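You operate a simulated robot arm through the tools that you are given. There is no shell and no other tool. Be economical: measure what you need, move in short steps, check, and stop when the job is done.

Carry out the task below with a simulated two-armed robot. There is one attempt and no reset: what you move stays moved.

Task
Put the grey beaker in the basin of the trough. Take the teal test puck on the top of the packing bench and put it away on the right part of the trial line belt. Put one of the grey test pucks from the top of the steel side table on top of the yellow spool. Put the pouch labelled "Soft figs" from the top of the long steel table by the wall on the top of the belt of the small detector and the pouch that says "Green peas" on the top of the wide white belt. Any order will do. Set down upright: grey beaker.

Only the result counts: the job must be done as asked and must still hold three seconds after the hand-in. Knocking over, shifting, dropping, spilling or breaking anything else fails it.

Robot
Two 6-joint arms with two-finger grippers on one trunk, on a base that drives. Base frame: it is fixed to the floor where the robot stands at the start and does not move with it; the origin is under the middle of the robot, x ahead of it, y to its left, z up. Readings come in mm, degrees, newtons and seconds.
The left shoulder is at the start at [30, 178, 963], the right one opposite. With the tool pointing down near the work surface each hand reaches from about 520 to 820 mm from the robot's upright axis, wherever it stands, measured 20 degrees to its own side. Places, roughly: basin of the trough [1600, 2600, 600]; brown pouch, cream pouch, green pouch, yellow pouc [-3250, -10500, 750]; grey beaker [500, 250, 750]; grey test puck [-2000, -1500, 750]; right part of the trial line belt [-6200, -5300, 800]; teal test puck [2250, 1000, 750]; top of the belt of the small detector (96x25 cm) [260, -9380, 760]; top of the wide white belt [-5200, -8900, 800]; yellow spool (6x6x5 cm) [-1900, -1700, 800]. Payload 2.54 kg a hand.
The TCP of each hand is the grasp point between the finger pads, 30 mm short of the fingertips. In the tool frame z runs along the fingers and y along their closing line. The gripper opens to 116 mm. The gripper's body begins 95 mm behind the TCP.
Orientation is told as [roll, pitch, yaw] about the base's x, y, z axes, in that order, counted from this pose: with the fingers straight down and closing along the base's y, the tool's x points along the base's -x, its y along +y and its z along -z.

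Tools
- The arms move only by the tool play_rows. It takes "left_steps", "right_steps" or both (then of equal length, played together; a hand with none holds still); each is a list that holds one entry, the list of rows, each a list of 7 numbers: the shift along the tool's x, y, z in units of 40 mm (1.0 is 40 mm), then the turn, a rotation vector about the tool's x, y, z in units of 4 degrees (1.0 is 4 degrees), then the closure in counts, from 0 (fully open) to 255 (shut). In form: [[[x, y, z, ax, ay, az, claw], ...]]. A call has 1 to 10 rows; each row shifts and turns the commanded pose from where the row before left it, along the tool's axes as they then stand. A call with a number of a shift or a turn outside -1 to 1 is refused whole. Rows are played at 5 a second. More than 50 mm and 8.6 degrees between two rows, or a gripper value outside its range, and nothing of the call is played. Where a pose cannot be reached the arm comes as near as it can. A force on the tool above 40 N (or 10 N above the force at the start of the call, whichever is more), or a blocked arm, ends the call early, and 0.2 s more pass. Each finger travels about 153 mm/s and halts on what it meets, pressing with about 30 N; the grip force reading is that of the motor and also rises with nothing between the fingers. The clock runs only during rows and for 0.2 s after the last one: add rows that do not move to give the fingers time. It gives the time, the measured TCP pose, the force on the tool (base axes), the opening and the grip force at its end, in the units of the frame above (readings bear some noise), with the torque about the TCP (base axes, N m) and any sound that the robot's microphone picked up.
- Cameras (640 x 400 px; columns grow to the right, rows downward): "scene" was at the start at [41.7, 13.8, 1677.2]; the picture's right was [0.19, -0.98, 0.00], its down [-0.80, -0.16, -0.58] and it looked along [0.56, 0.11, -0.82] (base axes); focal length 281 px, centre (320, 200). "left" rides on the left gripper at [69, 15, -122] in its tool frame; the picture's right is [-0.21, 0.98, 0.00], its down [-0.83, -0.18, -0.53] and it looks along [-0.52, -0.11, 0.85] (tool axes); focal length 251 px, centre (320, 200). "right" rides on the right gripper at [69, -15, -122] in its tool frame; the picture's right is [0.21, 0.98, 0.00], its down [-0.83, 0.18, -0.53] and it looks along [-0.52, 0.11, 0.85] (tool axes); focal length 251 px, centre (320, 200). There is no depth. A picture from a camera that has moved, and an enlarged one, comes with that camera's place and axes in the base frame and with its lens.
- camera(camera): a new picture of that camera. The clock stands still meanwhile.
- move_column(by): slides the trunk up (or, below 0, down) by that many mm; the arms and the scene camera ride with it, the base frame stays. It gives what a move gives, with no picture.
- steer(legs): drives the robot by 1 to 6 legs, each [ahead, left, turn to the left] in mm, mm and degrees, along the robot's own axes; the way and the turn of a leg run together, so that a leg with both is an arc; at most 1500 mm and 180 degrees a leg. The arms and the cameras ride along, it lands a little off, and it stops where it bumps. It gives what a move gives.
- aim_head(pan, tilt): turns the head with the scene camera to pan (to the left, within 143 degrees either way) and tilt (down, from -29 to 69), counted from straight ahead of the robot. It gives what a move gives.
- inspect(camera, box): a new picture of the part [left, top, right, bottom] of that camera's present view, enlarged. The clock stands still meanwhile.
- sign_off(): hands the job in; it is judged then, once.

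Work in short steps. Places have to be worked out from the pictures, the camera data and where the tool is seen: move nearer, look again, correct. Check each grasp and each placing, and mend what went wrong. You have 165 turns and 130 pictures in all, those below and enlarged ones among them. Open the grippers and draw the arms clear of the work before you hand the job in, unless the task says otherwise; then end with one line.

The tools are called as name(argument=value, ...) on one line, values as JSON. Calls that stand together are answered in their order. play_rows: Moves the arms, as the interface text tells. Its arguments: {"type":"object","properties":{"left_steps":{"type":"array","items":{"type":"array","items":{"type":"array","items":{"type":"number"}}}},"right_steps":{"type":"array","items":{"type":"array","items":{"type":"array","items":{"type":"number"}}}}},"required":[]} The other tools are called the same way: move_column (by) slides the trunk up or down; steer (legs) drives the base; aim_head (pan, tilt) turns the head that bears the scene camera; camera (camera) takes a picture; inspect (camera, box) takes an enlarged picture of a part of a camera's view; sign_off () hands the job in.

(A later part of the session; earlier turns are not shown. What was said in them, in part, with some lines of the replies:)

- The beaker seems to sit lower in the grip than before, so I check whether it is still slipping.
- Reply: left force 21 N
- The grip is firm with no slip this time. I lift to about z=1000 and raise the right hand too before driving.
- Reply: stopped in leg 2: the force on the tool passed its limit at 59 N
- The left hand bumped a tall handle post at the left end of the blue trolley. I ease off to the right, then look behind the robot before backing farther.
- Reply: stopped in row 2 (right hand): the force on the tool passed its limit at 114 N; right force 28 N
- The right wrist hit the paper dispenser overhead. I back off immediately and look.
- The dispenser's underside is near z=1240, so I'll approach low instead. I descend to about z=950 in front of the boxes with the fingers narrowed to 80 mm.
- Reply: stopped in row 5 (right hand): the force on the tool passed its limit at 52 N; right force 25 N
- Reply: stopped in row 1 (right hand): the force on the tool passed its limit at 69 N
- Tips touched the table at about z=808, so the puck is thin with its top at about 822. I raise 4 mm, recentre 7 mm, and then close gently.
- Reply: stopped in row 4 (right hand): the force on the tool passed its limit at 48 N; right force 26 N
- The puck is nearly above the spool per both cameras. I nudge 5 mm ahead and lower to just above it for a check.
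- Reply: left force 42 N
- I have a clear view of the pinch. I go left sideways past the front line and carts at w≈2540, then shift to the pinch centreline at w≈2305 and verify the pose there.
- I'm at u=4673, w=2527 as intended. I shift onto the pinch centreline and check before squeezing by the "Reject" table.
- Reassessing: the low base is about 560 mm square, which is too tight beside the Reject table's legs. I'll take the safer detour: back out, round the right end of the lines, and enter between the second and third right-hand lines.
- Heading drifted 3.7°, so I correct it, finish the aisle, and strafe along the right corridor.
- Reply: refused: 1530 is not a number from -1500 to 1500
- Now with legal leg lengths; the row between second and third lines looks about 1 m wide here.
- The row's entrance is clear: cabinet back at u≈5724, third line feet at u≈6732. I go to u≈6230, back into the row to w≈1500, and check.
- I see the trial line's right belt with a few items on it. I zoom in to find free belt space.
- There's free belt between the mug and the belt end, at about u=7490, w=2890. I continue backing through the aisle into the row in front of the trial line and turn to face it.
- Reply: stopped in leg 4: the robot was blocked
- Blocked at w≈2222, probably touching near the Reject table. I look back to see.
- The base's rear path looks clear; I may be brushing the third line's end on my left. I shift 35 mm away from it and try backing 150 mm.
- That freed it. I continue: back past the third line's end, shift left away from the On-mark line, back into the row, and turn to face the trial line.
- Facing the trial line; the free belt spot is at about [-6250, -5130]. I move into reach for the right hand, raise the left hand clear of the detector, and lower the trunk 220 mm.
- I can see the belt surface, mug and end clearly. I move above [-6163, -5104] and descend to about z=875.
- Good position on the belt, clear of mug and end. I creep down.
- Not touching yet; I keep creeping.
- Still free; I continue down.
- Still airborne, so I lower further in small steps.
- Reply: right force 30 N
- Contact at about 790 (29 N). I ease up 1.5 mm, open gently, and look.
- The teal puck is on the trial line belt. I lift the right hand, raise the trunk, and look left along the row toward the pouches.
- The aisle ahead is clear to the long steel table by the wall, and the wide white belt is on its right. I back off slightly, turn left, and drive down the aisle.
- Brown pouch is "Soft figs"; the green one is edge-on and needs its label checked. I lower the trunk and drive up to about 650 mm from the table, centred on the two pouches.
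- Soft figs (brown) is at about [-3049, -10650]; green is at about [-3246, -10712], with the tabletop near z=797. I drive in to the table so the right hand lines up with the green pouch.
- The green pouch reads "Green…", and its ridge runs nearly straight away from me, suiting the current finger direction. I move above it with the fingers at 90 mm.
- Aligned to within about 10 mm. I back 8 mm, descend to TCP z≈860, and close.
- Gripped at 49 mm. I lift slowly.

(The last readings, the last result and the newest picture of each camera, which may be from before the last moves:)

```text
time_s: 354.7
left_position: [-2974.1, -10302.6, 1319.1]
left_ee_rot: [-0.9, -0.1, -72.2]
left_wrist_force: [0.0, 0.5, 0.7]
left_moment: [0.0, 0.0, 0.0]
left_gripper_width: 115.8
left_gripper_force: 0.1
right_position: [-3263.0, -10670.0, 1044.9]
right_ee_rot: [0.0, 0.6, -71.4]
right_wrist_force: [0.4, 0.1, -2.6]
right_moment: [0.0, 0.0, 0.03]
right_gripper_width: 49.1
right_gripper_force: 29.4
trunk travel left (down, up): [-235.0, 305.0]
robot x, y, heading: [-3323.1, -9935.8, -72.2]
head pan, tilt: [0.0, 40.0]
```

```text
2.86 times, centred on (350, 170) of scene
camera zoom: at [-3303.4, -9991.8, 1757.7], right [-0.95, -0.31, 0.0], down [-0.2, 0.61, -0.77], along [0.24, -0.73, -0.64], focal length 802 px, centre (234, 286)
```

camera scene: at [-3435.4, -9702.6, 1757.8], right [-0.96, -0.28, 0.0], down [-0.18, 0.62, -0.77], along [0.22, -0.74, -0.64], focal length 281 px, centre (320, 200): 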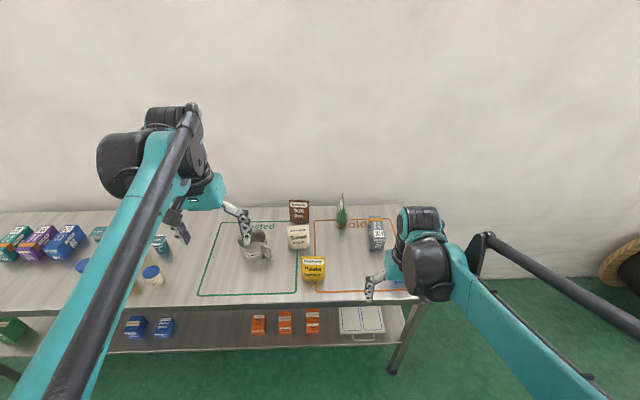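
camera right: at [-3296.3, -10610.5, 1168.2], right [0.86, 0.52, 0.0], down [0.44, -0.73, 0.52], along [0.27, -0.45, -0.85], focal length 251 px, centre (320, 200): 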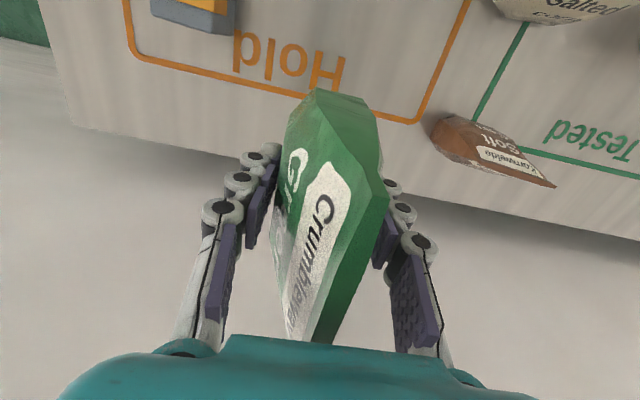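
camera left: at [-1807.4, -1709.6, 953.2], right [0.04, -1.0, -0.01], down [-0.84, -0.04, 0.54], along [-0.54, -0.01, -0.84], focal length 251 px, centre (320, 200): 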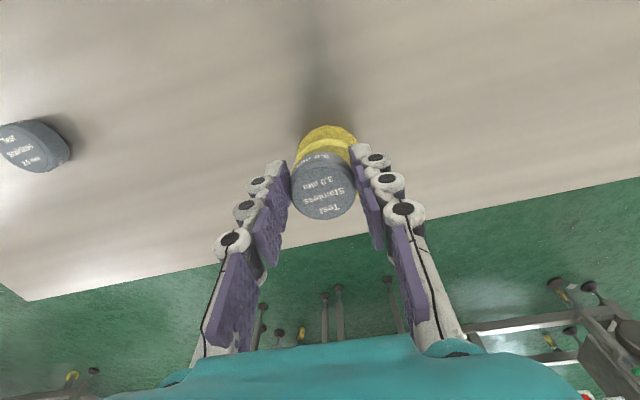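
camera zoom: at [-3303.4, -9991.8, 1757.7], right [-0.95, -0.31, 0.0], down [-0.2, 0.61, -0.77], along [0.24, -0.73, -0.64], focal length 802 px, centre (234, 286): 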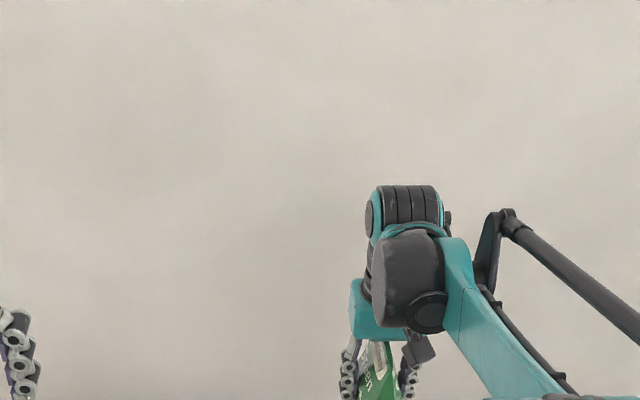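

The green pouch is secure. I retract the right hand and start yawing the left hand by 90° so its fingers will close across the brown pouch's thickness.

play_rows(right_steps=[[[0.5, 0, -0.5, 0, 0, 0, 255], [0.8, 0, -0.5, 0, 0, 0, 255], [0.8, 0, -0.5, 0, 0, 0, 255], [0.8, 0, 0, 0, 0, 0, 255], [0.8, 0, 0, 0, 0, 0, 255], [0.8, 0, 0, 0, 0, 0, 255], [0.8, 0, 0, 0, 0, 0, 255], [0.8, 0, 0, 0, 0, 0, 255], [0.5, 0, 0, 0, 0, 0, 255], [0, 0, 0, 0, 0, 0, 255]]], left_steps=[[[0, 0, 0, 0, 0, 1, 0], [0, 0, 0, 0, 0, 1, 0], [0, 0, 0, 0, 0, 1, 0], [0, 0, 0, 0, 0, 1, 0], [0, 0, 0, 0, 0, 1, 0], [0, 0, 0, 0, 0, 1, 0], [0, 0, 0, 0, 0, 1, 0], [0, 0, 0, 0, 0, 1, 0], [0, 0, 0, 0, 0, 1, 0], [0, 0, 0, 0, 0, 1, 0]]])

play_rows(left_steps=[[[0, 0, 0, 0, 0, 1, 0], [0, 0, 0, 0, 0, 1, 0], [0, 0, 0, 0, 0, 1, 0], [0, 0, 0, 0, 0, 1, 0], [0, 0, 0, 0, 0, 1, 0], [0, 0, 0, 0, 0, 1, 0], [0, 0, 0, 0, 0, 1, 0], [0, 0, 0, 0, 0, 1, 0], [0, 0, 0, 0, 0, 1, 0], [0, 0, 0, 0, 0, 1, 0]]])

steer(legs=[[0, -141, 0]])

play_rows(left_steps=[[[0, 0, 0, 0, 0, 1, 0], [0, 0, 0, 0, 0, 1, 0], [0, 0, 0, 0, 0, 0.5, 0], [0, 0, 0, 0, 0, 0, 0]]])

camera(camera="left")

```text
time_s: 356.9
left_position: [-2974.6, -10303.9, 1320.4]
left_ee_rot: [-0.7, -0.6, -112.3]
left_wrist_force: [-1.0, 0.3, -0.1]
left_moment: [-0.01, 0.01, 0.0]
left_gripper_width: 115.7
left_gripper_force: 0.0
right_position: [-3345.4, -10420.0, 1107.1]
right_ee_rot: [0.0, 0.5, -71.5]
right_wrist_force: [-0.7, -0.3, -2.0]
right_moment: [-0.01, 0.0, 0.05]
right_gripper_width: 48.9
right_gripper_force: 29.7
trunk travel left (down, up): [-235.0, 305.0]
robot x, y, heading: [-3323.5, -9940.1, -71.9]
head pan, tilt: [0.0, 40.0]
```

```text
time_s: 359.1
left_position: [-2972.9, -10302.2, 1320.0]
left_ee_rot: [0.0, -0.8, -152.4]
left_wrist_force: [0.2, 0.3, 0.7]
left_moment: [-0.01, 0.02, 0.01]
left_gripper_width: 115.8
left_gripper_force: 0.1
right_position: [-3347.0, -10419.2, 1109.4]
right_ee_rot: [0.0, 0.6, -71.4]
right_wrist_force: [-0.1, 0.3, -2.0]
right_moment: [-0.05, 0.03, 0.03]
right_gripper_width: 49.3
right_gripper_force: 30.4
trunk travel left (down, up): [-235.0, 305.0]
robot x, y, heading: [-3322.7, -9943.1, -72.1]
head pan, tilt: [0.0, 40.0]
```

```text
time_s: 360.4
left_position: [-3107.6, -10345.7, 1319.5]
left_ee_rot: [-0.1, -0.8, -152.2]
left_wrist_force: [-0.9, -0.2, 0.4]
left_moment: [0.0, -0.05, 0.02]
left_gripper_width: 116.1
left_gripper_force: 0.0
right_position: [-3481.1, -10463.6, 1107.5]
right_ee_rot: [0.0, 0.6, -71.3]
right_wrist_force: [-0.1, 0.6, -2.5]
right_moment: [0.0, 0.01, -0.02]
right_gripper_width: 49.1
right_gripper_force: 30.4
trunk travel left (down, up): [-235.0, 305.0]
robot x, y, heading: [-3456.1, -9979.9, -71.9]
head pan, tilt: [0.0, 40.0]
```

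```text
time_s: 361.4
left_position: [-3107.7, -10345.1, 1321.7]
left_ee_rot: [0.1, -0.8, -162.2]
left_wrist_force: [-0.4, 0.0, -0.1]
left_moment: [0.0, -0.03, -0.01]
left_gripper_width: 115.9
left_gripper_force: 0.1
right_position: [-3480.0, -10463.6, 1108.5]
right_ee_rot: [0.0, 0.6, -71.2]
right_wrist_force: [-0.7, -1.2, -1.9]
right_moment: [0.03, 0.0, 0.02]
right_gripper_width: 48.9
right_gripper_force: 29.8
trunk travel left (down, up): [-235.0, 305.0]
robot x, y, heading: [-3454.8, -9983.1, -71.8]
head pan, tilt: [0.0, 40.0]
```

```text
24 pictures are left
camera left: at [-3032.9, -10338.7, 1442.4], right [0.09, -1.0, 0.0], down [-0.83, -0.08, 0.55], along [-0.54, -0.05, -0.84], focal length 251 px, centre (320, 200)
```

left: 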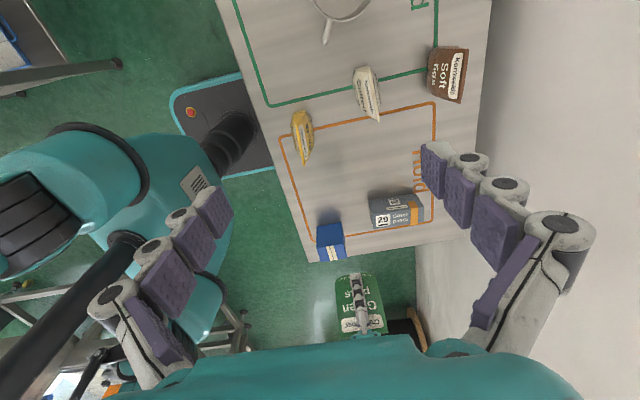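

The view confirms "Green peas" in the right hand. Now I bring the rotated left hand above the Soft figs pouch.

play_rows(left_steps=[[[-0.12, 0.76, 0.77, 0, 0, 0, 40], [-0.12, 0.76, 0.77, 0, 0, 0, 40], [-0.12, 0.76, 0.77, 0, 0, 0, 40], [-0.12, 0.76, 0.77, 0, 0, 0, 40], [-0.12, 0.76, 0.77, 0, 0, 0, 40], [-0.12, 0.76, 0.77, 0, 0, 0, 40], [-0.12, 0.76, 0.77, 0, 0, 0, 40], [-0.12, 0.76, 0.77, 0, 0, 0, 40], [-0.12, 0.76, 0.77, 0, 0, 0, 40], [0, 0, 0, 0, 0, 0, 40]]])

camera(camera="left")

```text
time_s: 363.6
left_position: [-3070.2, -10617.3, 1043.6]
left_ee_rot: [0.1, -0.8, -162.2]
left_wrist_force: [-0.6, 0.2, 0.6]
left_moment: [0.01, -0.02, 0.02]
left_gripper_width: 97.6
left_gripper_force: 0.1
right_position: [-3479.6, -10462.6, 1108.7]
right_ee_rot: [0.0, 0.7, -71.3]
right_wrist_force: [0.3, 0.6, -1.6]
right_moment: [-0.01, -0.03, -0.03]
right_gripper_width: 49.1
right_gripper_force: 30.5
trunk travel left (down, up): [-235.0, 305.0]
robot x, y, heading: [-3455.7, -9982.1, -71.9]
head pan, tilt: [0.0, 40.0]
```

```text
23 pictures are left
camera left: at [-2996.1, -10611.8, 1165.6], right [0.09, -1.0, 0.01], down [-0.83, -0.08, 0.55], along [-0.54, -0.06, -0.84], focal length 251 px, centre (320, 200)
```

left: 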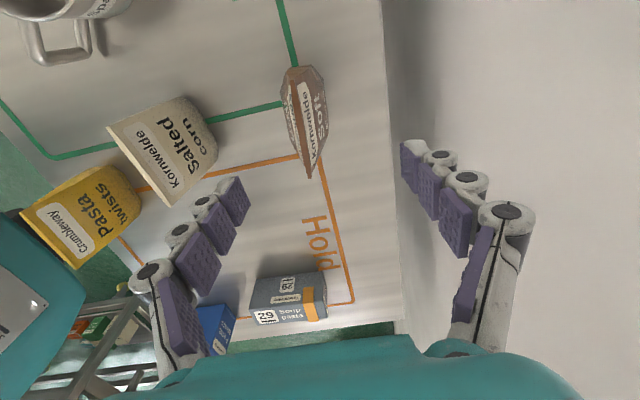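

The pouch centre is at about [-3064, -10598]. I correct by 16 mm and 12 mm, descend to TCP z≈862, and close.

play_rows(left_steps=[[[0.25, -0.4, 0.3, 0, 0, 0, 40], [0, 0, 0.8, 0, 0, 0, 40], [0, 0, 0.8, 0, 0, 0, 40], [0, 0, 0, 0, 0, 0, 40]]])

camera(camera="left")

```text
time_s: 364.6
left_position: [-3064.7, -10602.7, 965.5]
left_ee_rot: [0.2, -0.8, -162.2]
left_wrist_force: [0.4, -0.1, -0.4]
left_moment: [0.0, -0.03, -0.01]
left_gripper_width: 97.9
left_gripper_force: 0.1
right_position: [-3481.1, -10462.5, 1109.0]
right_ee_rot: [0.0, 0.6, -71.3]
right_wrist_force: [1.2, 0.0, -1.5]
right_moment: [-0.01, -0.02, -0.03]
right_gripper_width: 49.0
right_gripper_force: 30.4
trunk travel left (down, up): [-235.0, 305.0]
robot x, y, heading: [-3458.1, -9979.9, -71.9]
head pan, tilt: [0.0, 40.0]
```

```text
22 pictures are left
camera left: at [-2990.5, -10597.3, 1088.0], right [0.09, -1.0, 0.0], down [-0.83, -0.08, 0.55], along [-0.54, -0.06, -0.84], focal length 251 px, centre (320, 200)
```

left: 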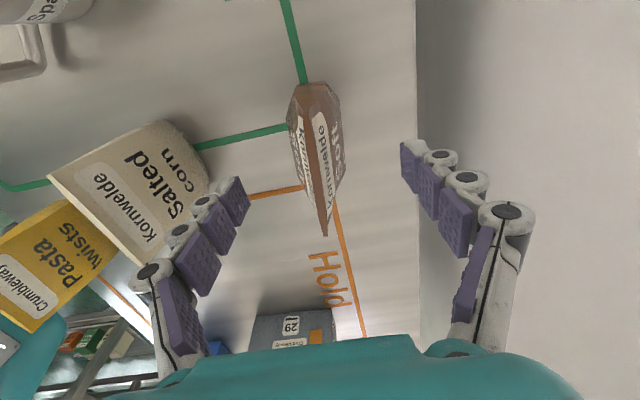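

Nicely centred, and the cream pouch stays about 60 mm clear. I descend and close.

play_rows(left_steps=[[[0, 0, 0.8, 0, 0, 0, 40], [0, 0, 0.8, 0, 0, 0, 40], [0, 0, 0.7, 0, 0, 0, 40], [0, 0, 0.25, 0, 0, 0, 40], [0, 0, 0, 0, 0, 0, 90], [0, 0, 0, 0, 0, 0, 130], [0, 0, 0, 0, 0, 0, 180], [0, 0, 0, 0, 0, 0, 255], [0, 0, 0, 0, 0, 0, 255]]])

play_rows(left_steps=[[[0, 0, -0.15, 0, 0, 0, 255], [0, 0, -0.3, 0, 0, 0, 255], [0, 0, -0.5, 0, 0, 0, 255], [0, 0, -0.7, 0, 0, 0, 255], [0, 0, -0.7, 0, 0, 0, 255], [0, 0, -0.7, 0, 0, 0, 255], [0, 0, -0.7, 0, 0, 0, 255], [0, 0, -0.6, 0, 0, 0, 255], [0, 0, -0.3, 0, 0, 0, 255], [0, 0, 0, 0, 0, 0, 255]]])

camera(camera="left")

```text
time_s: 366.6
left_position: [-3066.5, -10601.8, 864.5]
left_ee_rot: [0.0, -0.9, -162.2]
left_wrist_force: [0.5, -0.6, 1.0]
left_moment: [-0.03, 0.01, -0.06]
left_gripper_width: 49.1
left_gripper_force: 29.7
right_position: [-3479.5, -10464.7, 1109.3]
right_ee_rot: [0.0, 0.6, -71.3]
right_wrist_force: [0.4, -0.5, -2.3]
right_moment: [0.01, -0.02, -0.01]
right_gripper_width: 48.9
right_gripper_force: 30.2
trunk travel left (down, up): [-235.0, 305.0]
robot x, y, heading: [-3457.1, -9982.4, -72.0]
head pan, tilt: [0.0, 40.0]
```

```text
time_s: 368.8
left_position: [-3063.6, -10602.8, 1050.8]
left_ee_rot: [0.1, -0.9, -162.2]
left_wrist_force: [0.2, 0.2, -0.6]
left_moment: [0.01, 0.04, 0.04]
left_gripper_width: 49.0
left_gripper_force: 29.7
right_position: [-3479.5, -10464.1, 1108.4]
right_ee_rot: [0.0, 0.6, -71.3]
right_wrist_force: [0.6, 0.9, -1.3]
right_moment: [-0.01, 0.01, 0.03]
right_gripper_width: 48.9
right_gripper_force: 29.8
trunk travel left (down, up): [-235.0, 305.0]
robot x, y, heading: [-3452.8, -9981.7, -71.9]
head pan, tilt: [0.0, 40.0]
```

```text
21 pictures are left
camera left: at [-2989.9, -10596.8, 1172.1], right [0.09, -1.0, 0.0], down [-0.83, -0.08, 0.55], along [-0.54, -0.05, -0.84], focal length 251 px, centre (320, 200)
```

left: 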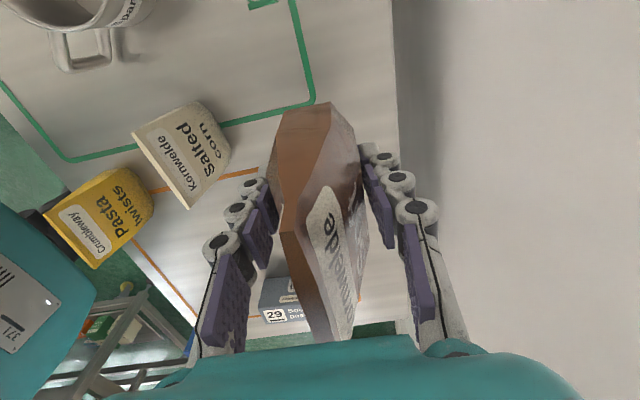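

Both pouches are held. I retract the left hand, back away from the table, and drive to the wide white belt, turning to face it.

play_rows(left_steps=[[[0, -0.5, -0.3, 0, 0, 0, 255], [0, -0.8, -0.3, 0, 0, 0, 255], [0, -0.8, -0.3, 0, 0, 0, 255], [0, -0.8, -0.3, 0, 0, 0, 255], [0, -0.8, -0.3, 0, 0, 0, 255], [0, -0.8, 0, 0, 0, 0, 255], [0, -0.8, 0, 0, 0, 0, 255], [0, -0.5, 0, 0, 0, 0, 255], [0, 0, 0, 0, 0, 0, 255]]])

steer(legs=[[-600, 0, 0], [-1500, -130, 0], [0, 0, -90]])

aim_head(pan=0, tilt=35)

camera(camera="scene")

```text
time_s: 370.8
left_position: [-3133.3, -10380.6, 1111.3]
left_ee_rot: [0.1, -0.9, -162.1]
left_wrist_force: [0.6, 0.6, -2.4]
left_moment: [0.02, -0.03, 0.02]
left_gripper_width: 48.7
left_gripper_force: 29.8
right_position: [-3479.5, -10464.5, 1108.4]
right_ee_rot: [0.0, 0.7, -71.3]
right_wrist_force: [-1.0, 0.8, -2.4]
right_moment: [-0.02, -0.02, 0.02]
right_gripper_width: 49.2
right_gripper_force: 30.3
trunk travel left (down, up): [-235.0, 305.0]
robot x, y, heading: [-3455.3, -9984.4, -71.9]
head pan, tilt: [0.0, 40.0]
```

```text
refused: leg 2 is longer than a leg can be; nothing moved
```

```text
time_s: 371.4
left_position: [-3133.0, -10381.0, 1110.8]
left_ee_rot: [0.0, -0.8, -162.2]
left_wrist_force: [-0.2, 0.3, -1.1]
left_moment: [0.01, -0.03, -0.02]
left_gripper_width: 48.7
left_gripper_force: 30.3
right_position: [-3479.7, -10463.0, 1108.8]
right_ee_rot: [0.0, 0.6, -71.3]
right_wrist_force: [0.4, -0.8, -1.7]
right_moment: [0.01, -0.02, 0.02]
right_gripper_width: 48.9
right_gripper_force: 29.8
trunk travel left (down, up): [-235.0, 305.0]
robot x, y, heading: [-3453.7, -9980.4, -71.9]
head pan, tilt: [0.0, 35.0]
```

```text
20 pictures are left
camera scene: at [-3436.3, -10038.0, 1765.3], right [-0.95, -0.31, 0.0], down [-0.18, 0.55, -0.82], along [0.25, -0.78, -0.57], focal length 281 px, centre (320, 200)
```

scene: 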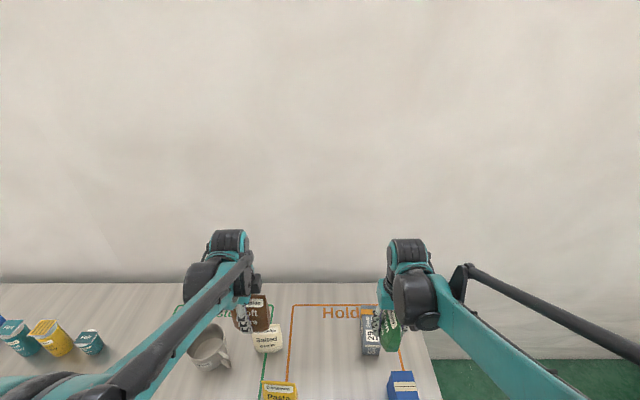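

The leg was too long by a hair, so I split it.

steer(legs=[[-700, 0, 0], [-1400, -130, 0], [0, 0, -90]])

camera(camera="scene")

```text
time_s: 385.8
left_position: [-4619.2, -8318.1, 1110.4]
left_ee_rot: [0.1, -0.9, 106.4]
left_wrist_force: [-0.2, -0.4, -1.7]
left_moment: [0.0, 0.0, -0.02]
left_gripper_width: 48.8
left_gripper_force: 30.4
right_position: [-4693.3, -7968.8, 1109.5]
right_ee_rot: [0.0, 0.7, -162.9]
right_wrist_force: [0.5, -0.5, -2.2]
right_moment: [0.03, 0.01, -0.03]
right_gripper_width: 49.1
right_gripper_force: 29.7
trunk travel left (down, up): [-235.0, 305.0]
robot x, y, heading: [-4211.2, -8003.7, -163.2]
head pan, tilt: [0.0, 35.0]
```

```text
19 pictures are left
camera scene: at [-4268.8, -8022.8, 1765.3], right [-0.29, 0.96, 0.0], down [0.55, 0.16, -0.82], along [-0.78, -0.23, -0.57], focal length 281 px, centre (320, 200)
```

scene: 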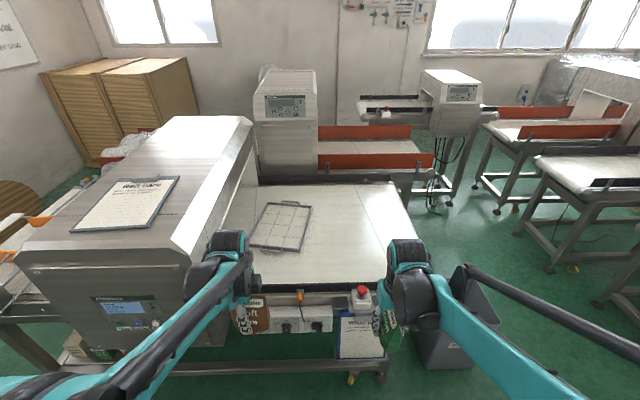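

I'm facing the wide white belt, and its free area is at about [-5187, -8078]. I move in 270 mm for the right hand.

steer(legs=[[272, -45, 1.2]])

camera(camera="right")

```text
time_s: 387.7
left_position: [-4881.7, -8357.2, 1110.2]
left_ee_rot: [0.0, -0.9, 107.3]
left_wrist_force: [0.3, -0.3, -1.8]
left_moment: [0.02, -0.02, -0.02]
left_gripper_width: 48.7
left_gripper_force: 29.8
right_position: [-4963.3, -8009.9, 1108.4]
right_ee_rot: [0.0, 0.6, -161.9]
right_wrist_force: [-0.5, 0.6, -1.9]
right_moment: [0.01, -0.03, -0.01]
right_gripper_width: 49.2
right_gripper_force: 30.2
trunk travel left (down, up): [-235.0, 305.0]
robot x, y, heading: [-4480.2, -8041.1, -162.4]
head pan, tilt: [0.0, 35.0]
```

```text
18 pictures are left
camera right: at [-4900.9, -7974.8, 1230.4], right [0.51, -0.86, 0.0], down [-0.73, -0.43, 0.52], along [-0.45, -0.27, -0.85], focal length 251 px, centre (320, 200)
```

right: 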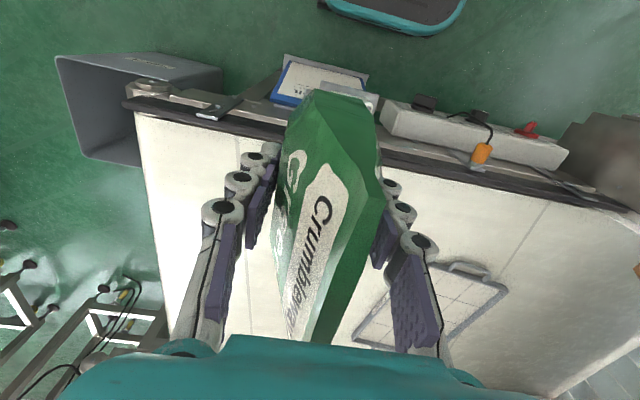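

The landing spot is clear. I extend over it and descend to TCP z≈885.

play_rows(right_steps=[[[-0.75, -0.01, 0.3, 0, 0, 0, 255], [-0.75, -0.01, 0.4, 0, 0, 0, 255], [-0.75, -0.01, 0.4, 0, 0, 0, 255], [-0.75, -0.01, 0.5, 0, 0, 0, 255], [-0.75, -0.01, 0.6, 0, 0, 0, 255], [-0.75, -0.01, 0.8, 0, 0, 0, 255], [-0.75, -0.01, 0.8, 0, 0, 0, 255], [-0.6, -0.01, 0.9, 0, 0, 0, 255], [0, 0, 0.9, 0, 0, 0, 255], [0, 0, 0, 0, 0, 0, 255]]])

camera(camera="right")

```text
time_s: 389.9
left_position: [-4880.7, -8357.7, 1111.4]
left_ee_rot: [0.1, -0.9, 107.4]
left_wrist_force: [0.3, 0.7, -1.6]
left_moment: [-0.02, -0.01, 0.0]
left_gripper_width: 48.8
left_gripper_force: 29.3
right_position: [-5182.0, -8082.1, 882.3]
right_ee_rot: [0.0, 0.6, -161.8]
right_wrist_force: [0.7, -0.5, -1.6]
right_moment: [0.01, 0.03, 0.0]
right_gripper_width: 48.9
right_gripper_force: 29.8
trunk travel left (down, up): [-235.0, 305.0]
robot x, y, heading: [-4480.1, -8038.5, -162.3]
head pan, tilt: [0.0, 35.0]
```

```text
17 pictures are left
camera right: at [-5120.0, -8045.8, 1005.2], right [0.51, -0.86, 0.0], down [-0.73, -0.43, 0.52], along [-0.45, -0.27, -0.85], focal length 251 px, centre (320, 200)
```

right: 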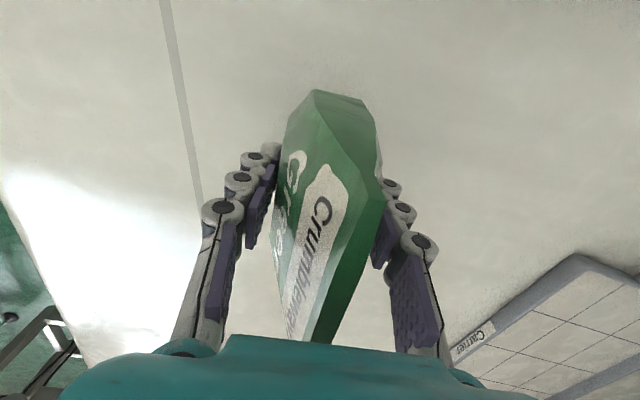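

Over bare belt. I creep down until contact.

play_rows(right_steps=[[[0, 0, 0.25, 0, 0, 0, 255], [0, 0, 0.12, 0, 0, 0, 255], [0, 0, 0.12, 0, 0, 0, 255], [0, 0, 0.12, 0, 0, 0, 255], [0, 0, 0.12, 0, 0, 0, 255], [0, 0, 0.12, 0, 0, 0, 255], [0, 0, 0, 0, 0, 0, 255]]])

```text
time_s: 391.5
left_position: [-4881.1, -8357.8, 1110.7]
left_ee_rot: [0.1, -1.0, 107.4]
left_wrist_force: [0.5, 0.2, -1.2]
left_moment: [0.01, 0.03, 0.0]
left_gripper_width: 48.6
left_gripper_force: 30.2
right_position: [-5184.1, -8080.3, 848.3]
right_ee_rot: [0.0, 0.6, -161.8]
right_wrist_force: [-0.5, 0.6, -2.1]
right_moment: [-0.02, -0.01, -0.03]
right_gripper_width: 49.0
right_gripper_force: 29.9
trunk travel left (down, up): [-235.0, 305.0]
robot x, y, heading: [-4473.8, -8038.5, -162.3]
head pan, tilt: [0.0, 35.0]
```

No contact yet; I continue.

play_rows(right_steps=[[[0, 0, 0.12, 0, 0, 0, 255], [0, 0, 0.12, 0, 0, 0, 255], [0, 0, 0.12, 0, 0, 0, 255], [0, 0, 0.12, 0, 0, 0, 255], [0, 0, 0.12, 0, 0, 0, 255], [0, 0, 0.12, 0, 0, 0, 255], [0, 0, 0.1, 0, 0, 0, 255], [0, 0, 0, 0, 0, 0, 255]]])

```text
time_s: 392.6
left_position: [-4879.4, -8357.1, 1111.7]
left_ee_rot: [0.2, -0.9, 107.4]
left_wrist_force: [-0.5, 0.7, -2.6]
left_moment: [0.01, 0.01, -0.02]
left_gripper_width: 48.4
left_gripper_force: 30.2
right_position: [-5180.4, -8079.4, 829.7]
right_ee_rot: [-0.1, 0.6, -161.6]
right_wrist_force: [6.0, 0.8, 19.3]
right_moment: [0.15, 0.5, -0.05]
right_gripper_width: 48.6
right_gripper_force: 29.9
trunk travel left (down, up): [-235.0, 305.0]
robot x, y, heading: [-4475.6, -8039.9, -162.4]
head pan, tilt: [0.0, 35.0]
stopped in row 5 (right hand): the force on the tool passed its limit at 44 N (the readings are from after the stop); the commanded pose is now the measured one
```

Contact at about 830. I ease off slightly, open gently, then raise straight up.

play_rows(right_steps=[[[0, 0, -0.04, 0, 0, 0, 200], [0, 0, 0, 0, 0, 0, 140], [0, 0, 0, 0, 0, 0, 120], [0, 0, 0, 0, 0, 0, 90], [0, 0, 0, 0, 0, 0, 60], [0, 0, 0, 0, 0, 0, 40], [0, 0, 0, 0, 0, 0, 40]]])

camera(camera="right")

```text
time_s: 394.2
left_position: [-4880.1, -8357.3, 1110.9]
left_ee_rot: [0.1, -0.9, 107.3]
left_wrist_force: [0.5, 0.4, -1.8]
left_moment: [-0.02, -0.01, -0.01]
left_gripper_width: 48.5
left_gripper_force: 30.5
right_position: [-5180.8, -8079.4, 830.2]
right_ee_rot: [-0.1, 0.6, -161.7]
right_wrist_force: [2.0, 0.0, 12.3]
right_moment: [-0.1, 0.5, 0.03]
right_gripper_width: 97.7
right_gripper_force: 0.1
trunk travel left (down, up): [-235.0, 305.0]
robot x, y, heading: [-4482.4, -8037.5, -162.3]
head pan, tilt: [0.0, 35.0]
```

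```text
16 pictures are left
camera right: at [-5118.9, -8043.9, 952.4], right [0.51, -0.86, 0.0], down [-0.73, -0.43, 0.52], along [-0.45, -0.27, -0.85], focal length 251 px, centre (320, 200)
```

right: 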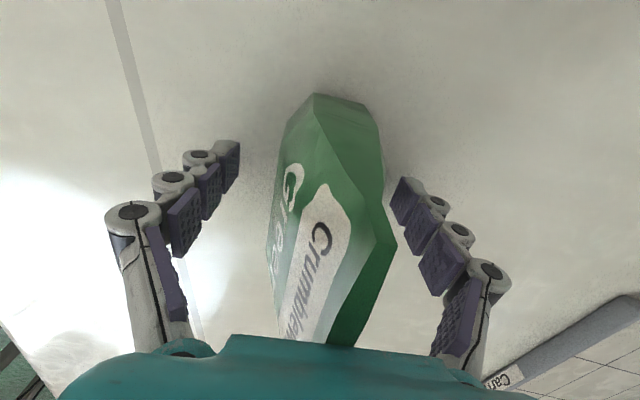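

Released; the ridge is just touching the palm. I lift straight up.

play_rows(right_steps=[[[0, 0, -0.2, 0, 0, 0, 40], [0, 0, -0.4, 0, 0, 0, 40], [0, 0, -0.8, 0, 0, 0, 40], [0, 0, -0.9, 0, 0, 0, 40], [0, 0, -0.9, 0, 0, 0, 40], [0, 0, -0.9, 0, 0, 0, 40], [0, 0, -0.9, 0, 0, 0, 40], [0, 0, -0.9, 0, 0, 0, 40], [0, 0, -0.9, 0, 0, 0, 40]]])

camera(camera="right")

```text
time_s: 396.2
left_position: [-4881.1, -8357.3, 1110.8]
left_ee_rot: [0.2, -0.9, 107.5]
left_wrist_force: [0.4, -0.5, -0.8]
left_moment: [-0.02, 0.0, 0.0]
left_gripper_width: 48.6
left_gripper_force: 30.1
right_position: [-5185.3, -8079.6, 1100.0]
right_ee_rot: [0.0, 0.8, -161.7]
right_wrist_force: [-0.1, 0.0, 0.0]
right_moment: [-0.02, 0.02, 0.0]
right_gripper_width: 97.8
right_gripper_force: 0.1
trunk travel left (down, up): [-235.0, 305.0]
robot x, y, heading: [-4482.2, -8038.2, -162.2]
head pan, tilt: [0.0, 35.0]
```

```text
15 pictures are left
camera right: at [-5122.7, -8044.8, 1221.8], right [0.51, -0.86, 0.0], down [-0.73, -0.43, 0.52], along [-0.45, -0.27, -0.85], focal length 251 px, centre (320, 200)
```

right: 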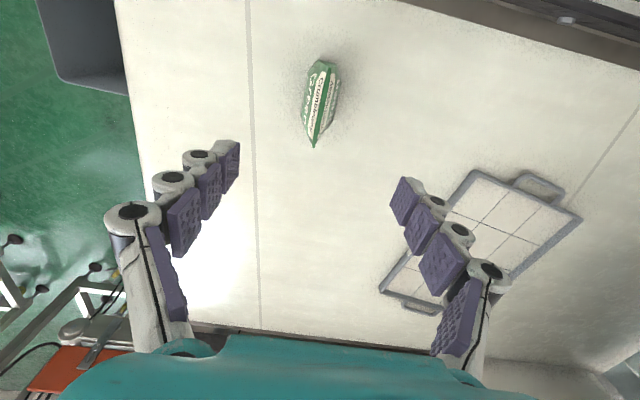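

The Green peas pouch stands on the wide white belt. I retract the right hand and drive along the wall aisle toward the small detector with Soft figs.

play_rows(right_steps=[[[1, 0, -0.3, 0, 0, 0, 0], [1, 0, -0.3, 0, 0, 0, 0], [1, 0, 0, 0, 0, 0, 0], [1, 0, 0, 0, 0, 0, 0], [1, 0, 0, 0, 0, 0, 0], [1, 0, 0, 0, 0, 0, 0]]])

steer(legs=[[-280, 0, 0], [0, 0, 90.3], [1400, 0, 0], [420, 0, 0], [0, 1400, 0]])

aim_head(pan=50, tilt=25)

camera(camera="scene")

```text
time_s: 397.6
left_position: [-4880.7, -8357.3, 1112.3]
left_ee_rot: [0.2, -0.9, 107.4]
left_wrist_force: [0.0, 0.4, -1.2]
left_moment: [-0.02, 0.01, -0.05]
left_gripper_width: 48.5
left_gripper_force: 30.0
right_position: [-4955.9, -8004.9, 1127.8]
right_ee_rot: [0.1, 0.7, -161.7]
right_wrist_force: [-0.5, 0.1, 0.3]
right_moment: [-0.02, 0.04, -0.04]
right_gripper_width: 115.9
right_gripper_force: 0.2
trunk travel left (down, up): [-235.0, 305.0]
robot x, y, heading: [-4480.9, -8039.5, -162.3]
head pan, tilt: [0.0, 35.0]
```

```text
time_s: 414.3
left_position: [-3012.2, -9921.7, 1110.5]
left_ee_rot: [0.1, -0.9, -151.2]
left_wrist_force: [0.7, 0.0, -1.0]
left_moment: [-0.05, 0.01, -0.01]
left_gripper_width: 48.7
left_gripper_force: 29.8
right_position: [-3342.2, -10066.2, 1127.4]
right_ee_rot: [-0.1, 0.7, -60.4]
right_wrist_force: [0.8, -0.2, 0.1]
right_moment: [-0.03, 0.07, 0.03]
right_gripper_width: 116.0
right_gripper_force: 0.1
trunk travel left (down, up): [-235.0, 305.0]
robot x, y, heading: [-3401.6, -9595.2, -61.2]
head pan, tilt: [0.0, 35.0]
stopped in leg 5: the robot was blocked; the commanded pose is now the measured one
```

```text
time_s: 415.5
left_position: [-3016.3, -9924.5, 1112.1]
left_ee_rot: [0.2, -0.8, -151.4]
left_wrist_force: [0.4, 0.2, -2.1]
left_moment: [0.04, -0.01, 0.0]
left_gripper_width: 48.6
left_gripper_force: 29.8
right_position: [-3345.4, -10068.3, 1127.5]
right_ee_rot: [0.0, 0.7, -60.5]
right_wrist_force: [-0.5, 0.8, 0.5]
right_moment: [0.0, 0.01, -0.02]
right_gripper_width: 116.1
right_gripper_force: 0.1
trunk travel left (down, up): [-235.0, 305.0]
robot x, y, heading: [-3408.2, -9593.3, -61.3]
head pan, tilt: [50.0, 25.0]
```

```text
14 pictures are left
camera scene: at [-3330.2, -9585.9, 1781.0], right [-0.19, -0.98, 0.0], down [-0.41, 0.08, -0.91], along [0.89, -0.17, -0.42], focal length 281 px, centre (320, 200)
```

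scene: 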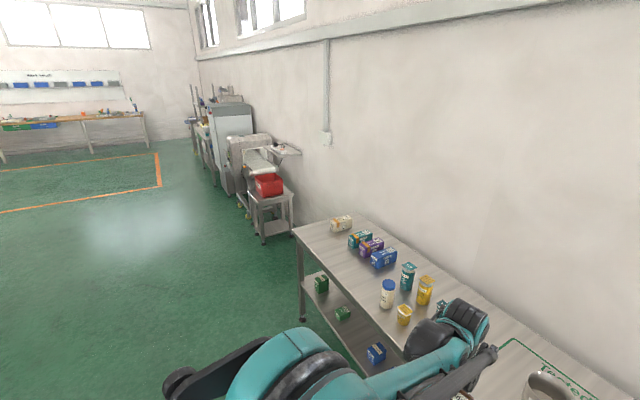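

Something blocked me on the left-rear and twisted my heading. I ease away toward the table and look left-behind.

steer(legs=[[60, -60, 0], [0, 0, -10.8]])

aim_head(pan=120, tilt=45)

camera(camera="scene")

```text
time_s: 417.3
left_position: [-3109.3, -10073.3, 1111.2]
left_ee_rot: [0.1, -0.8, -162.2]
left_wrist_force: [-0.6, 0.6, -1.8]
left_moment: [-0.01, -0.01, 0.04]
left_gripper_width: 48.7
left_gripper_force: 29.5
right_position: [-3458.6, -10153.7, 1127.3]
right_ee_rot: [-0.1, 0.6, -71.3]
right_wrist_force: [-0.5, 0.0, 0.2]
right_moment: [0.01, 0.01, -0.03]
right_gripper_width: 116.0
right_gripper_force: 0.1
trunk travel left (down, up): [-235.0, 305.0]
robot x, y, heading: [-3428.5, -9675.2, -72.2]
head pan, tilt: [50.0, 25.0]
```

```text
time_s: 418.7
left_position: [-3109.8, -10074.0, 1110.4]
left_ee_rot: [0.1, -0.8, -162.2]
left_wrist_force: [0.1, 0.1, -0.9]
left_moment: [-0.01, -0.03, -0.01]
left_gripper_width: 48.6
left_gripper_force: 30.2
right_position: [-3460.6, -10154.2, 1128.5]
right_ee_rot: [0.1, 0.7, -71.3]
right_wrist_force: [0.2, 0.3, -0.6]
right_moment: [0.03, -0.04, -0.03]
right_gripper_width: 116.0
right_gripper_force: 0.0
trunk travel left (down, up): [-235.0, 305.0]
robot x, y, heading: [-3427.3, -9675.2, -72.4]
head pan, tilt: [120.0, 45.0]
```

```text
13 pictures are left
camera scene: at [-3385.2, -9587.2, 1750.5], right [0.74, -0.67, 0.0], down [-0.47, -0.53, -0.71], along [0.47, 0.53, -0.71], focal length 281 px, centre (320, 200)
```

scene: 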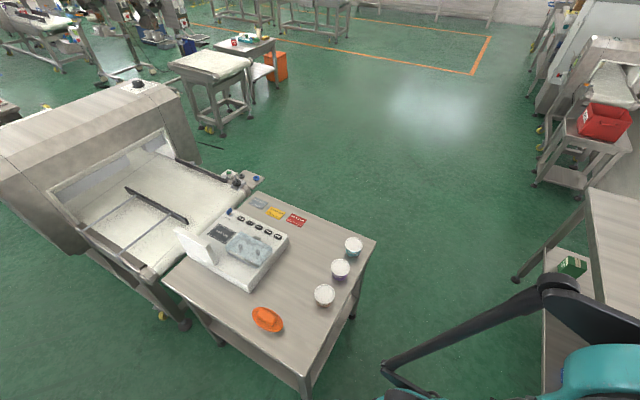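

I see: a side table at the end of the left line (edge at w≈7911). It is undisturbed and axis-aligned. I centre between it and the long table at w≈8328 and strafe past.

steer(legs=[[186, 0, 0.3], [0, 1450, 0], [-200, 800, 0]])

aim_head(pan=35, tilt=28)

camera(camera="scene")

```text
time_s: 431.1
left_position: [-964.1, -9331.8, 1110.7]
left_ee_rot: [0.1, -0.8, -161.5]
left_wrist_force: [-0.3, 0.3, -1.8]
left_moment: [0.02, -0.02, 0.01]
left_gripper_width: 48.2
left_gripper_force: 29.8
right_position: [-1314.4, -9414.0, 1127.3]
right_ee_rot: [0.0, 0.8, -70.6]
right_wrist_force: [-0.8, -0.2, -0.4]
right_moment: [0.0, 0.04, -0.04]
right_gripper_width: 116.1
right_gripper_force: 0.0
trunk travel left (down, up): [-235.0, 305.0]
robot x, y, heading: [-1292.4, -8943.5, -71.0]
head pan, tilt: [120.0, 45.0]
```

```text
time_s: 432.7
left_position: [-964.0, -9331.6, 1111.5]
left_ee_rot: [0.1, -0.8, -161.4]
left_wrist_force: [0.2, -0.5, -1.5]
left_moment: [0.01, 0.0, -0.04]
left_gripper_width: 48.6
left_gripper_force: 29.7
right_position: [-1314.9, -9416.4, 1127.5]
right_ee_rot: [0.0, 0.8, -70.4]
right_wrist_force: [-0.1, 0.1, -0.2]
right_moment: [-0.03, 0.05, -0.01]
right_gripper_width: 116.1
right_gripper_force: 0.0
trunk travel left (down, up): [-235.0, 305.0]
robot x, y, heading: [-1292.0, -8938.1, -71.3]
head pan, tilt: [35.0, 28.0]
```

```text
12 pictures are left
camera scene: at [-1227.4, -8963.3, 1776.2], right [-0.59, -0.81, 0.0], down [-0.38, 0.28, -0.88], along [0.71, -0.52, -0.47], focal length 281 px, centre (320, 200)
```

scene: 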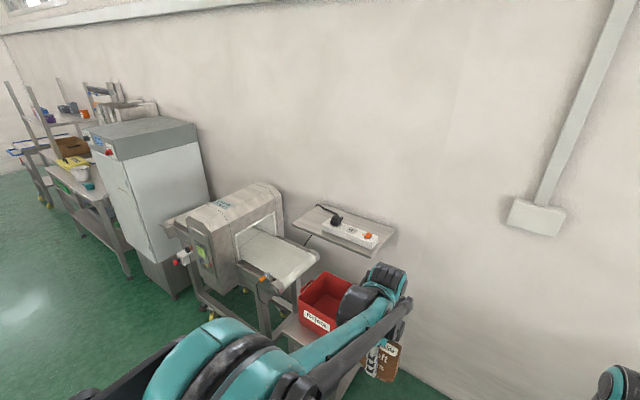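

The small detector's free right-hand belt section is at about [-60, -9475]. I move in front of it and look from the left wrist.

steer(legs=[[0, 805, -0.8], [200, 0, 0]])

camera(camera="left")

aim_head(pan=15, tilt=45)

camera(camera="scene")

```text
time_s: 438.2
left_position: [-143.6, -9271.1, 1111.0]
left_ee_rot: [0.0, -0.8, -162.2]
left_wrist_force: [0.0, -0.3, -1.8]
left_moment: [0.02, 0.0, -0.07]
left_gripper_width: 48.1
left_gripper_force: 29.7
right_position: [-496.2, -9351.5, 1127.3]
right_ee_rot: [0.0, 0.7, -71.3]
right_wrist_force: [-0.6, -1.2, -0.1]
right_moment: [0.03, -0.01, 0.02]
right_gripper_width: 116.0
right_gripper_force: 0.0
trunk travel left (down, up): [-235.0, 305.0]
robot x, y, heading: [-470.2, -8869.2, -72.0]
head pan, tilt: [35.0, 28.0]
```

```text
11 pictures are left
camera left: at [-70.3, -9265.1, 1232.2], right [0.09, -1.0, 0.0], down [-0.83, -0.08, 0.55], along [-0.54, -0.05, -0.84], focal length 251 px, centre (320, 200)
```

left: 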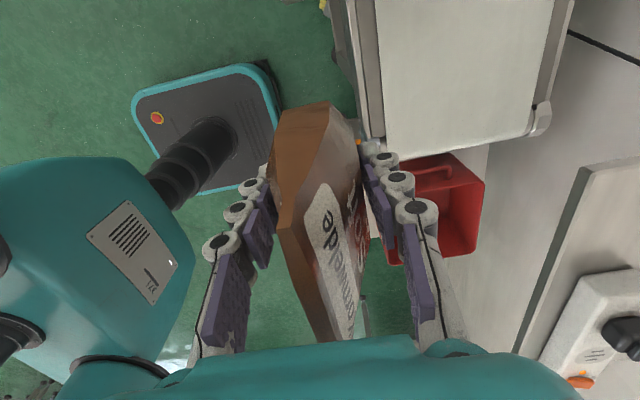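

```text
time_s: 439.1
left_position: [-144.7, -9270.2, 1111.1]
left_ee_rot: [0.1, -0.8, -162.2]
left_wrist_force: [-0.1, 0.0, -2.4]
left_moment: [-0.02, 0.01, 0.0]
left_gripper_width: 48.4
left_gripper_force: 30.2
right_position: [-494.8, -9350.6, 1128.3]
right_ee_rot: [0.1, 0.8, -71.3]
right_wrist_force: [0.0, 1.0, 0.2]
right_moment: [0.02, -0.03, -0.01]
right_gripper_width: 116.1
right_gripper_force: 0.0
trunk travel left (down, up): [-235.0, 305.0]
robot x, y, heading: [-468.7, -8872.0, -72.1]
head pan, tilt: [15.0, 45.0]
```

```text
10 pictures are left
camera scene: at [-430.7, -8912.1, 1750.5], right [-0.84, -0.55, 0.0], down [-0.39, 0.59, -0.71], along [0.39, -0.59, -0.71], focal length 281 px, centre (320, 200)
```

scene: 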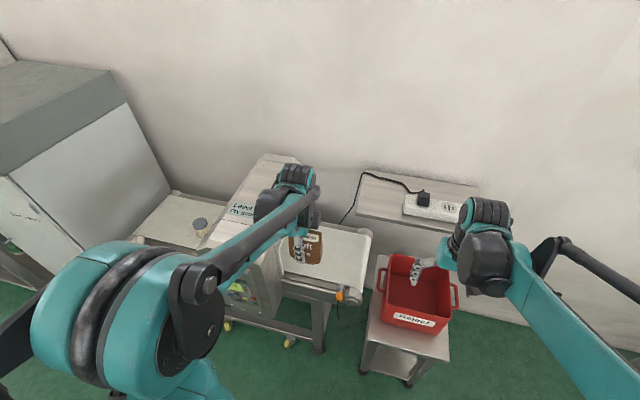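

The belt's free section is w 8873–9145 up to u≈3160; a wall shelf corner sits near u=3105, w=9033, z≈1000. I'll place at u≈3030, w≈8970 to stay clear, moving over first and lowering to z≈950.

play_rows(left_steps=[[[-0.12, 0.84, 0.3, 0, 0, 0, 255], [-0.12, 0.84, 0.5, 0, 0, 0, 255], [-0.12, 0.84, 0.6, 0, 0, 0, 255], [-0.12, 0.84, 0.6, 0, 0, 0, 255], [-0.12, 0.84, 0.6, 0, 0, 0, 255], [-0.1, 0.77, 0.6, 0, 0, 0, 255], [0, 0, 0.8, 0, 0, 0, 255], [0, 0, 0, 0, 0, 0, 255]]])

camera(camera="left")

```text
time_s: 440.9
left_position: [-110.8, -9466.8, 954.9]
left_ee_rot: [0.1, -0.8, -162.3]
left_wrist_force: [0.0, 0.4, -1.6]
left_moment: [0.01, 0.04, -0.03]
left_gripper_width: 48.5
left_gripper_force: 29.8
right_position: [-496.9, -9351.4, 1127.7]
right_ee_rot: [0.0, 0.7, -71.3]
right_wrist_force: [-1.2, -0.9, 0.1]
right_moment: [0.04, 0.01, 0.03]
right_gripper_width: 116.1
right_gripper_force: 0.0
trunk travel left (down, up): [-235.0, 305.0]
robot x, y, heading: [-465.6, -8871.6, -72.1]
head pan, tilt: [15.0, 45.0]
```

```text
9 pictures are left
camera left: at [-37.4, -9459.3, 1075.3], right [0.09, -1.0, 0.0], down [-0.83, -0.08, 0.55], along [-0.54, -0.05, -0.84], focal length 251 px, centre (320, 200)
```

left: 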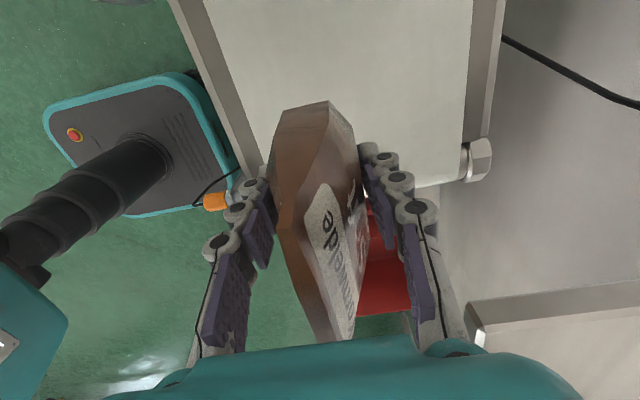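

Positioned well over the belt. I descend to about 855, then creep.

play_rows(left_steps=[[[0, 0, 0.5, 0, 0, 0, 255], [0, 0, 0.7, 0, 0, 0, 255], [0, 0, 0.7, 0, 0, 0, 255], [0, 0, 0.5, 0, 0, 0, 255], [0, 0, 0.12, 0, 0, 0, 255], [0, 0, 0.12, 0, 0, 0, 255], [0, 0, 0.12, 0, 0, 0, 255], [0, 0, 0, 0, 0, 0, 255]]])

```text
time_s: 442.7
left_position: [-113.2, -9469.9, 840.3]
left_ee_rot: [0.2, -0.8, -162.3]
left_wrist_force: [0.3, -0.5, -1.5]
left_moment: [-0.01, 0.0, -0.01]
left_gripper_width: 48.6
left_gripper_force: 29.7
right_position: [-495.7, -9350.3, 1127.5]
right_ee_rot: [0.0, 0.7, -71.3]
right_wrist_force: [0.3, 0.1, -0.8]
right_moment: [0.01, 0.02, 0.02]
right_gripper_width: 116.4
right_gripper_force: 0.0
trunk travel left (down, up): [-235.0, 305.0]
robot x, y, heading: [-463.3, -8873.7, -72.0]
head pan, tilt: [15.0, 45.0]
```

No contact yet; I creep on.

play_rows(left_steps=[[[0, 0, 0.1, 0, 0, 0, 255], [0, 0, 0.1, 0, 0, 0, 255], [0, 0, 0.1, 0, 0, 0, 255], [0, 0, 0.1, 0, 0, 0, 255], [0, 0, 0.1, 0, 0, 0, 255], [0, 0, 0.1, 0, 0, 0, 255], [0, 0, 0.1, 0, 0, 0, 255], [0, 0, 0.1, 0, 0, 0, 255], [0, 0, 0, 0, 0, 0, 255]]])

```text
time_s: 444.7
left_position: [-115.9, -9469.4, 807.7]
left_ee_rot: [0.1, -0.8, -162.3]
left_wrist_force: [0.6, 0.1, -1.9]
left_moment: [-0.04, -0.03, -0.03]
left_gripper_width: 48.3
left_gripper_force: 29.9
right_position: [-494.5, -9349.6, 1127.3]
right_ee_rot: [0.1, 0.6, -71.3]
right_wrist_force: [0.1, -0.1, 0.0]
right_moment: [0.0, 0.0, 0.04]
right_gripper_width: 116.0
right_gripper_force: 0.1
trunk travel left (down, up): [-235.0, 305.0]
robot x, y, heading: [-466.7, -8874.4, -71.8]
head pan, tilt: [15.0, 45.0]
```

Still free; a quick look to gauge the remaining gap.

camera(camera="left")

```text
8 pictures are left
camera left: at [-41.4, -9462.6, 930.4], right [0.09, -1.0, 0.0], down [-0.83, -0.08, 0.55], along [-0.54, -0.05, -0.84], focal length 251 px, centre (320, 200)
```

left: 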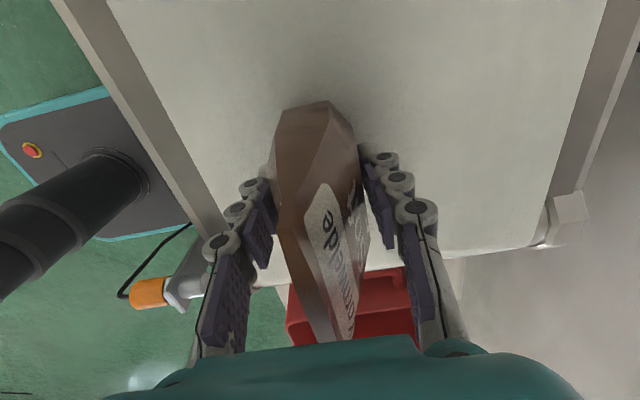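

A small gap remains. I continue creeping.

play_rows(left_steps=[[[0, 0, 0.1, 0, 0, 0, 255], [0, 0, 0.1, 0, 0, 0, 255], [0, 0, 0.1, 0, 0, 0, 255], [0, 0, 0.1, 0, 0, 0, 255], [0, 0, 0.1, 0, 0, 0, 255], [0, 0, 0.1, 0, 0, 0, 255], [0, 0, 0.1, 0, 0, 0, 255], [0, 0, 0, 0, 0, 0, 255]]])

```text
time_s: 446.0
left_position: [-115.5, -9467.7, 790.3]
left_ee_rot: [0.0, -0.9, -162.2]
left_wrist_force: [-1.5, 5.7, 21.7]
left_moment: [0.17, -0.15, -0.03]
left_gripper_width: 48.5
left_gripper_force: 29.9
right_position: [-496.4, -9348.2, 1128.9]
right_ee_rot: [-0.1, 0.6, -71.3]
right_wrist_force: [0.3, 0.2, -1.4]
right_moment: [0.0, 0.0, 0.01]
right_gripper_width: 116.3
right_gripper_force: 0.1
trunk travel left (down, up): [-235.0, 305.0]
robot x, y, heading: [-468.8, -8871.9, -72.3]
head pan, tilt: [15.0, 45.0]
stopped in row 6 (left hand): the force on the tool passed its limit at 45 N (the readings are from after the stop); the commanded pose is now the measured one
```

Contact at about 790. I ease off, open gently, and check before lifting.

play_rows(left_steps=[[[0, 0, -0.06, 0, 0, 0, 200], [0, 0, 0, 0, 0, 0, 140], [0, 0, 0, 0, 0, 0, 120], [0, 0, 0, 0, 0, 0, 90], [0, 0, 0, 0, 0, 0, 60], [0, 0, 0, 0, 0, 0, 40], [0, 0, -0.2, 0, 0, 0, 40], [0, 0, -0.5, 0, 0, 0, 40], [0, 0, -0.8, 0, 0, 0, 40], [0, 0, -0.9, 0, 0, 0, 40]]])

play_rows(left_steps=[[[0, 0, -0.9, 0, 0, 0, 40], [0, 0, -0.9, 0, 0, 0, 40], [0, 0, -0.9, 0, 0, 0, 40], [0, 0, -0.9, 0, 0, 0, 40], [0, 0, -0.9, 0, 0, 0, 40], [0, 0, 0, 0, 0, 0, 40]]])

camera(camera="left")

```text
time_s: 448.2
left_position: [-112.9, -9468.2, 887.9]
left_ee_rot: [0.1, -0.8, -162.2]
left_wrist_force: [0.1, -0.6, -0.6]
left_moment: [-0.03, 0.0, -0.03]
left_gripper_width: 97.8
left_gripper_force: 0.1
right_position: [-495.0, -9350.0, 1129.3]
right_ee_rot: [0.0, 0.6, -71.3]
right_wrist_force: [-0.7, -0.3, -0.2]
right_moment: [-0.04, -0.04, 0.01]
right_gripper_width: 115.7
right_gripper_force: 0.0
trunk travel left (down, up): [-235.0, 305.0]
robot x, y, heading: [-466.7, -8873.7, -71.9]
head pan, tilt: [15.0, 45.0]
```

```text
time_s: 449.6
left_position: [-110.1, -9468.4, 1067.8]
left_ee_rot: [-0.1, -0.7, -162.2]
left_wrist_force: [0.6, -0.3, -0.2]
left_moment: [0.03, 0.0, -0.02]
left_gripper_width: 97.8
left_gripper_force: 0.1
right_position: [-495.2, -9350.8, 1127.3]
right_ee_rot: [0.0, 0.7, -71.3]
right_wrist_force: [-0.3, -0.1, 0.2]
right_moment: [0.01, -0.01, 0.03]
right_gripper_width: 116.0
right_gripper_force: 0.1
trunk travel left (down, up): [-235.0, 305.0]
robot x, y, heading: [-468.2, -8868.1, -72.0]
head pan, tilt: [15.0, 45.0]
```

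```text
7 pictures are left
camera left: at [-34.9, -9462.8, 1189.1], right [0.09, -1.0, 0.0], down [-0.83, -0.08, 0.55], along [-0.54, -0.05, -0.84], focal length 251 px, centre (320, 200)
```

left: 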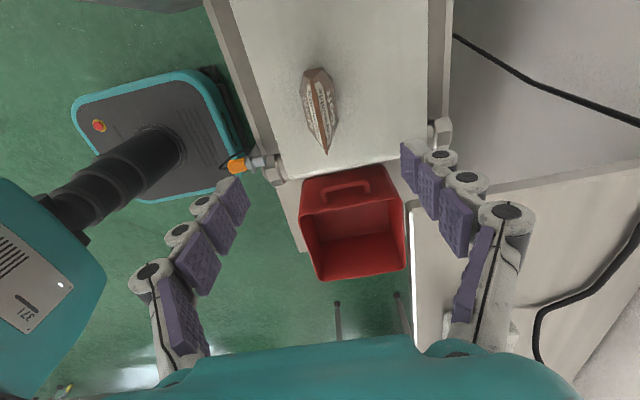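

Soft figs stands on the small detector's belt. I retract the left hand, open the grippers, and back the robot away.

play_rows(left_steps=[[[0, -0.6, -0.3, 0, 0, 0, 40], [0, -0.9, -0.3, 0, 0, 0, 0], [0, -0.9, 0, 0, 0, 0, 0], [0, -0.9, 0, 0, 0, 0, 0], [0, -0.9, 0, 0, 0, 0, 0], [0, -0.6, 0, 0, 0, 0, 0]]])

steer(legs=[[-250, 0, 0]])

camera(camera="scene")

```text
time_s: 451.0
left_position: [-167.4, -9288.5, 1092.6]
left_ee_rot: [0.1, -0.9, -162.3]
left_wrist_force: [-0.1, 0.7, 0.0]
left_moment: [-0.02, -0.04, -0.02]
left_gripper_width: 115.9
left_gripper_force: 0.1
right_position: [-496.0, -9349.7, 1128.1]
right_ee_rot: [0.0, 0.6, -71.3]
right_wrist_force: [-0.5, -0.2, 0.9]
right_moment: [-0.05, -0.01, -0.03]
right_gripper_width: 115.9
right_gripper_force: 0.1
trunk travel left (down, up): [-235.0, 305.0]
robot x, y, heading: [-467.2, -8870.6, -72.1]
head pan, tilt: [15.0, 45.0]
```

```text
time_s: 452.8
left_position: [-241.7, -9053.4, 1092.7]
left_ee_rot: [0.1, -0.8, -161.9]
left_wrist_force: [0.0, 0.0, 0.3]
left_moment: [-0.06, -0.05, 0.01]
left_gripper_width: 115.8
left_gripper_force: 0.1
right_position: [-570.4, -9117.5, 1126.7]
right_ee_rot: [0.0, 0.5, -70.9]
right_wrist_force: [-0.1, -0.3, 0.1]
right_moment: [-0.08, 0.0, 0.0]
right_gripper_width: 115.8
right_gripper_force: 0.0
trunk travel left (down, up): [-235.0, 305.0]
robot x, y, heading: [-544.4, -8640.8, -71.6]
head pan, tilt: [15.0, 45.0]
```

```text
6 pictures are left
camera scene: at [-507.6, -8677.8, 1750.5], right [-0.84, -0.55, 0.0], down [-0.39, 0.59, -0.71], along [0.39, -0.59, -0.71], focal length 281 px, centre (320, 200)
```

scene: 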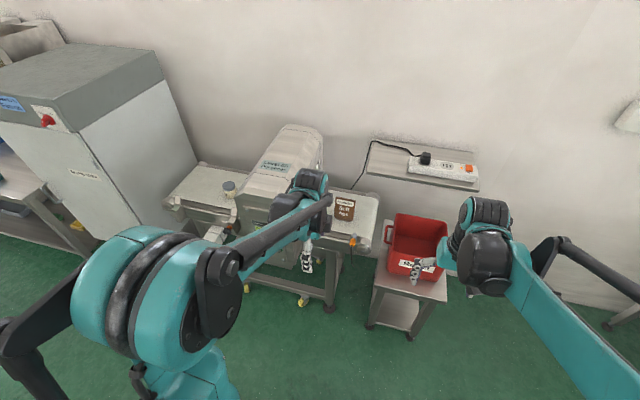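

The scene view shows Soft figs standing on the small detector's belt, both grippers are open, and the arms are clear. I hand the job in.

sign_off()

```text
The job is handed in.
```

I handed the job in with all five placements made and checked on camera. The grey beaker is upright in the trough basin, the teal puck is on the right part of the trial line belt, and a grey puck is on the yellow spool. Soft figs is on the small detector's belt and Green peas is on the wide white belt. The robot also bumped the trolley handle, the paper dispenser over the packing bench, probably the end of a conveyor line, and a side table. I saw nothing moved or knocked over, but I didn't re-check all of those spots.
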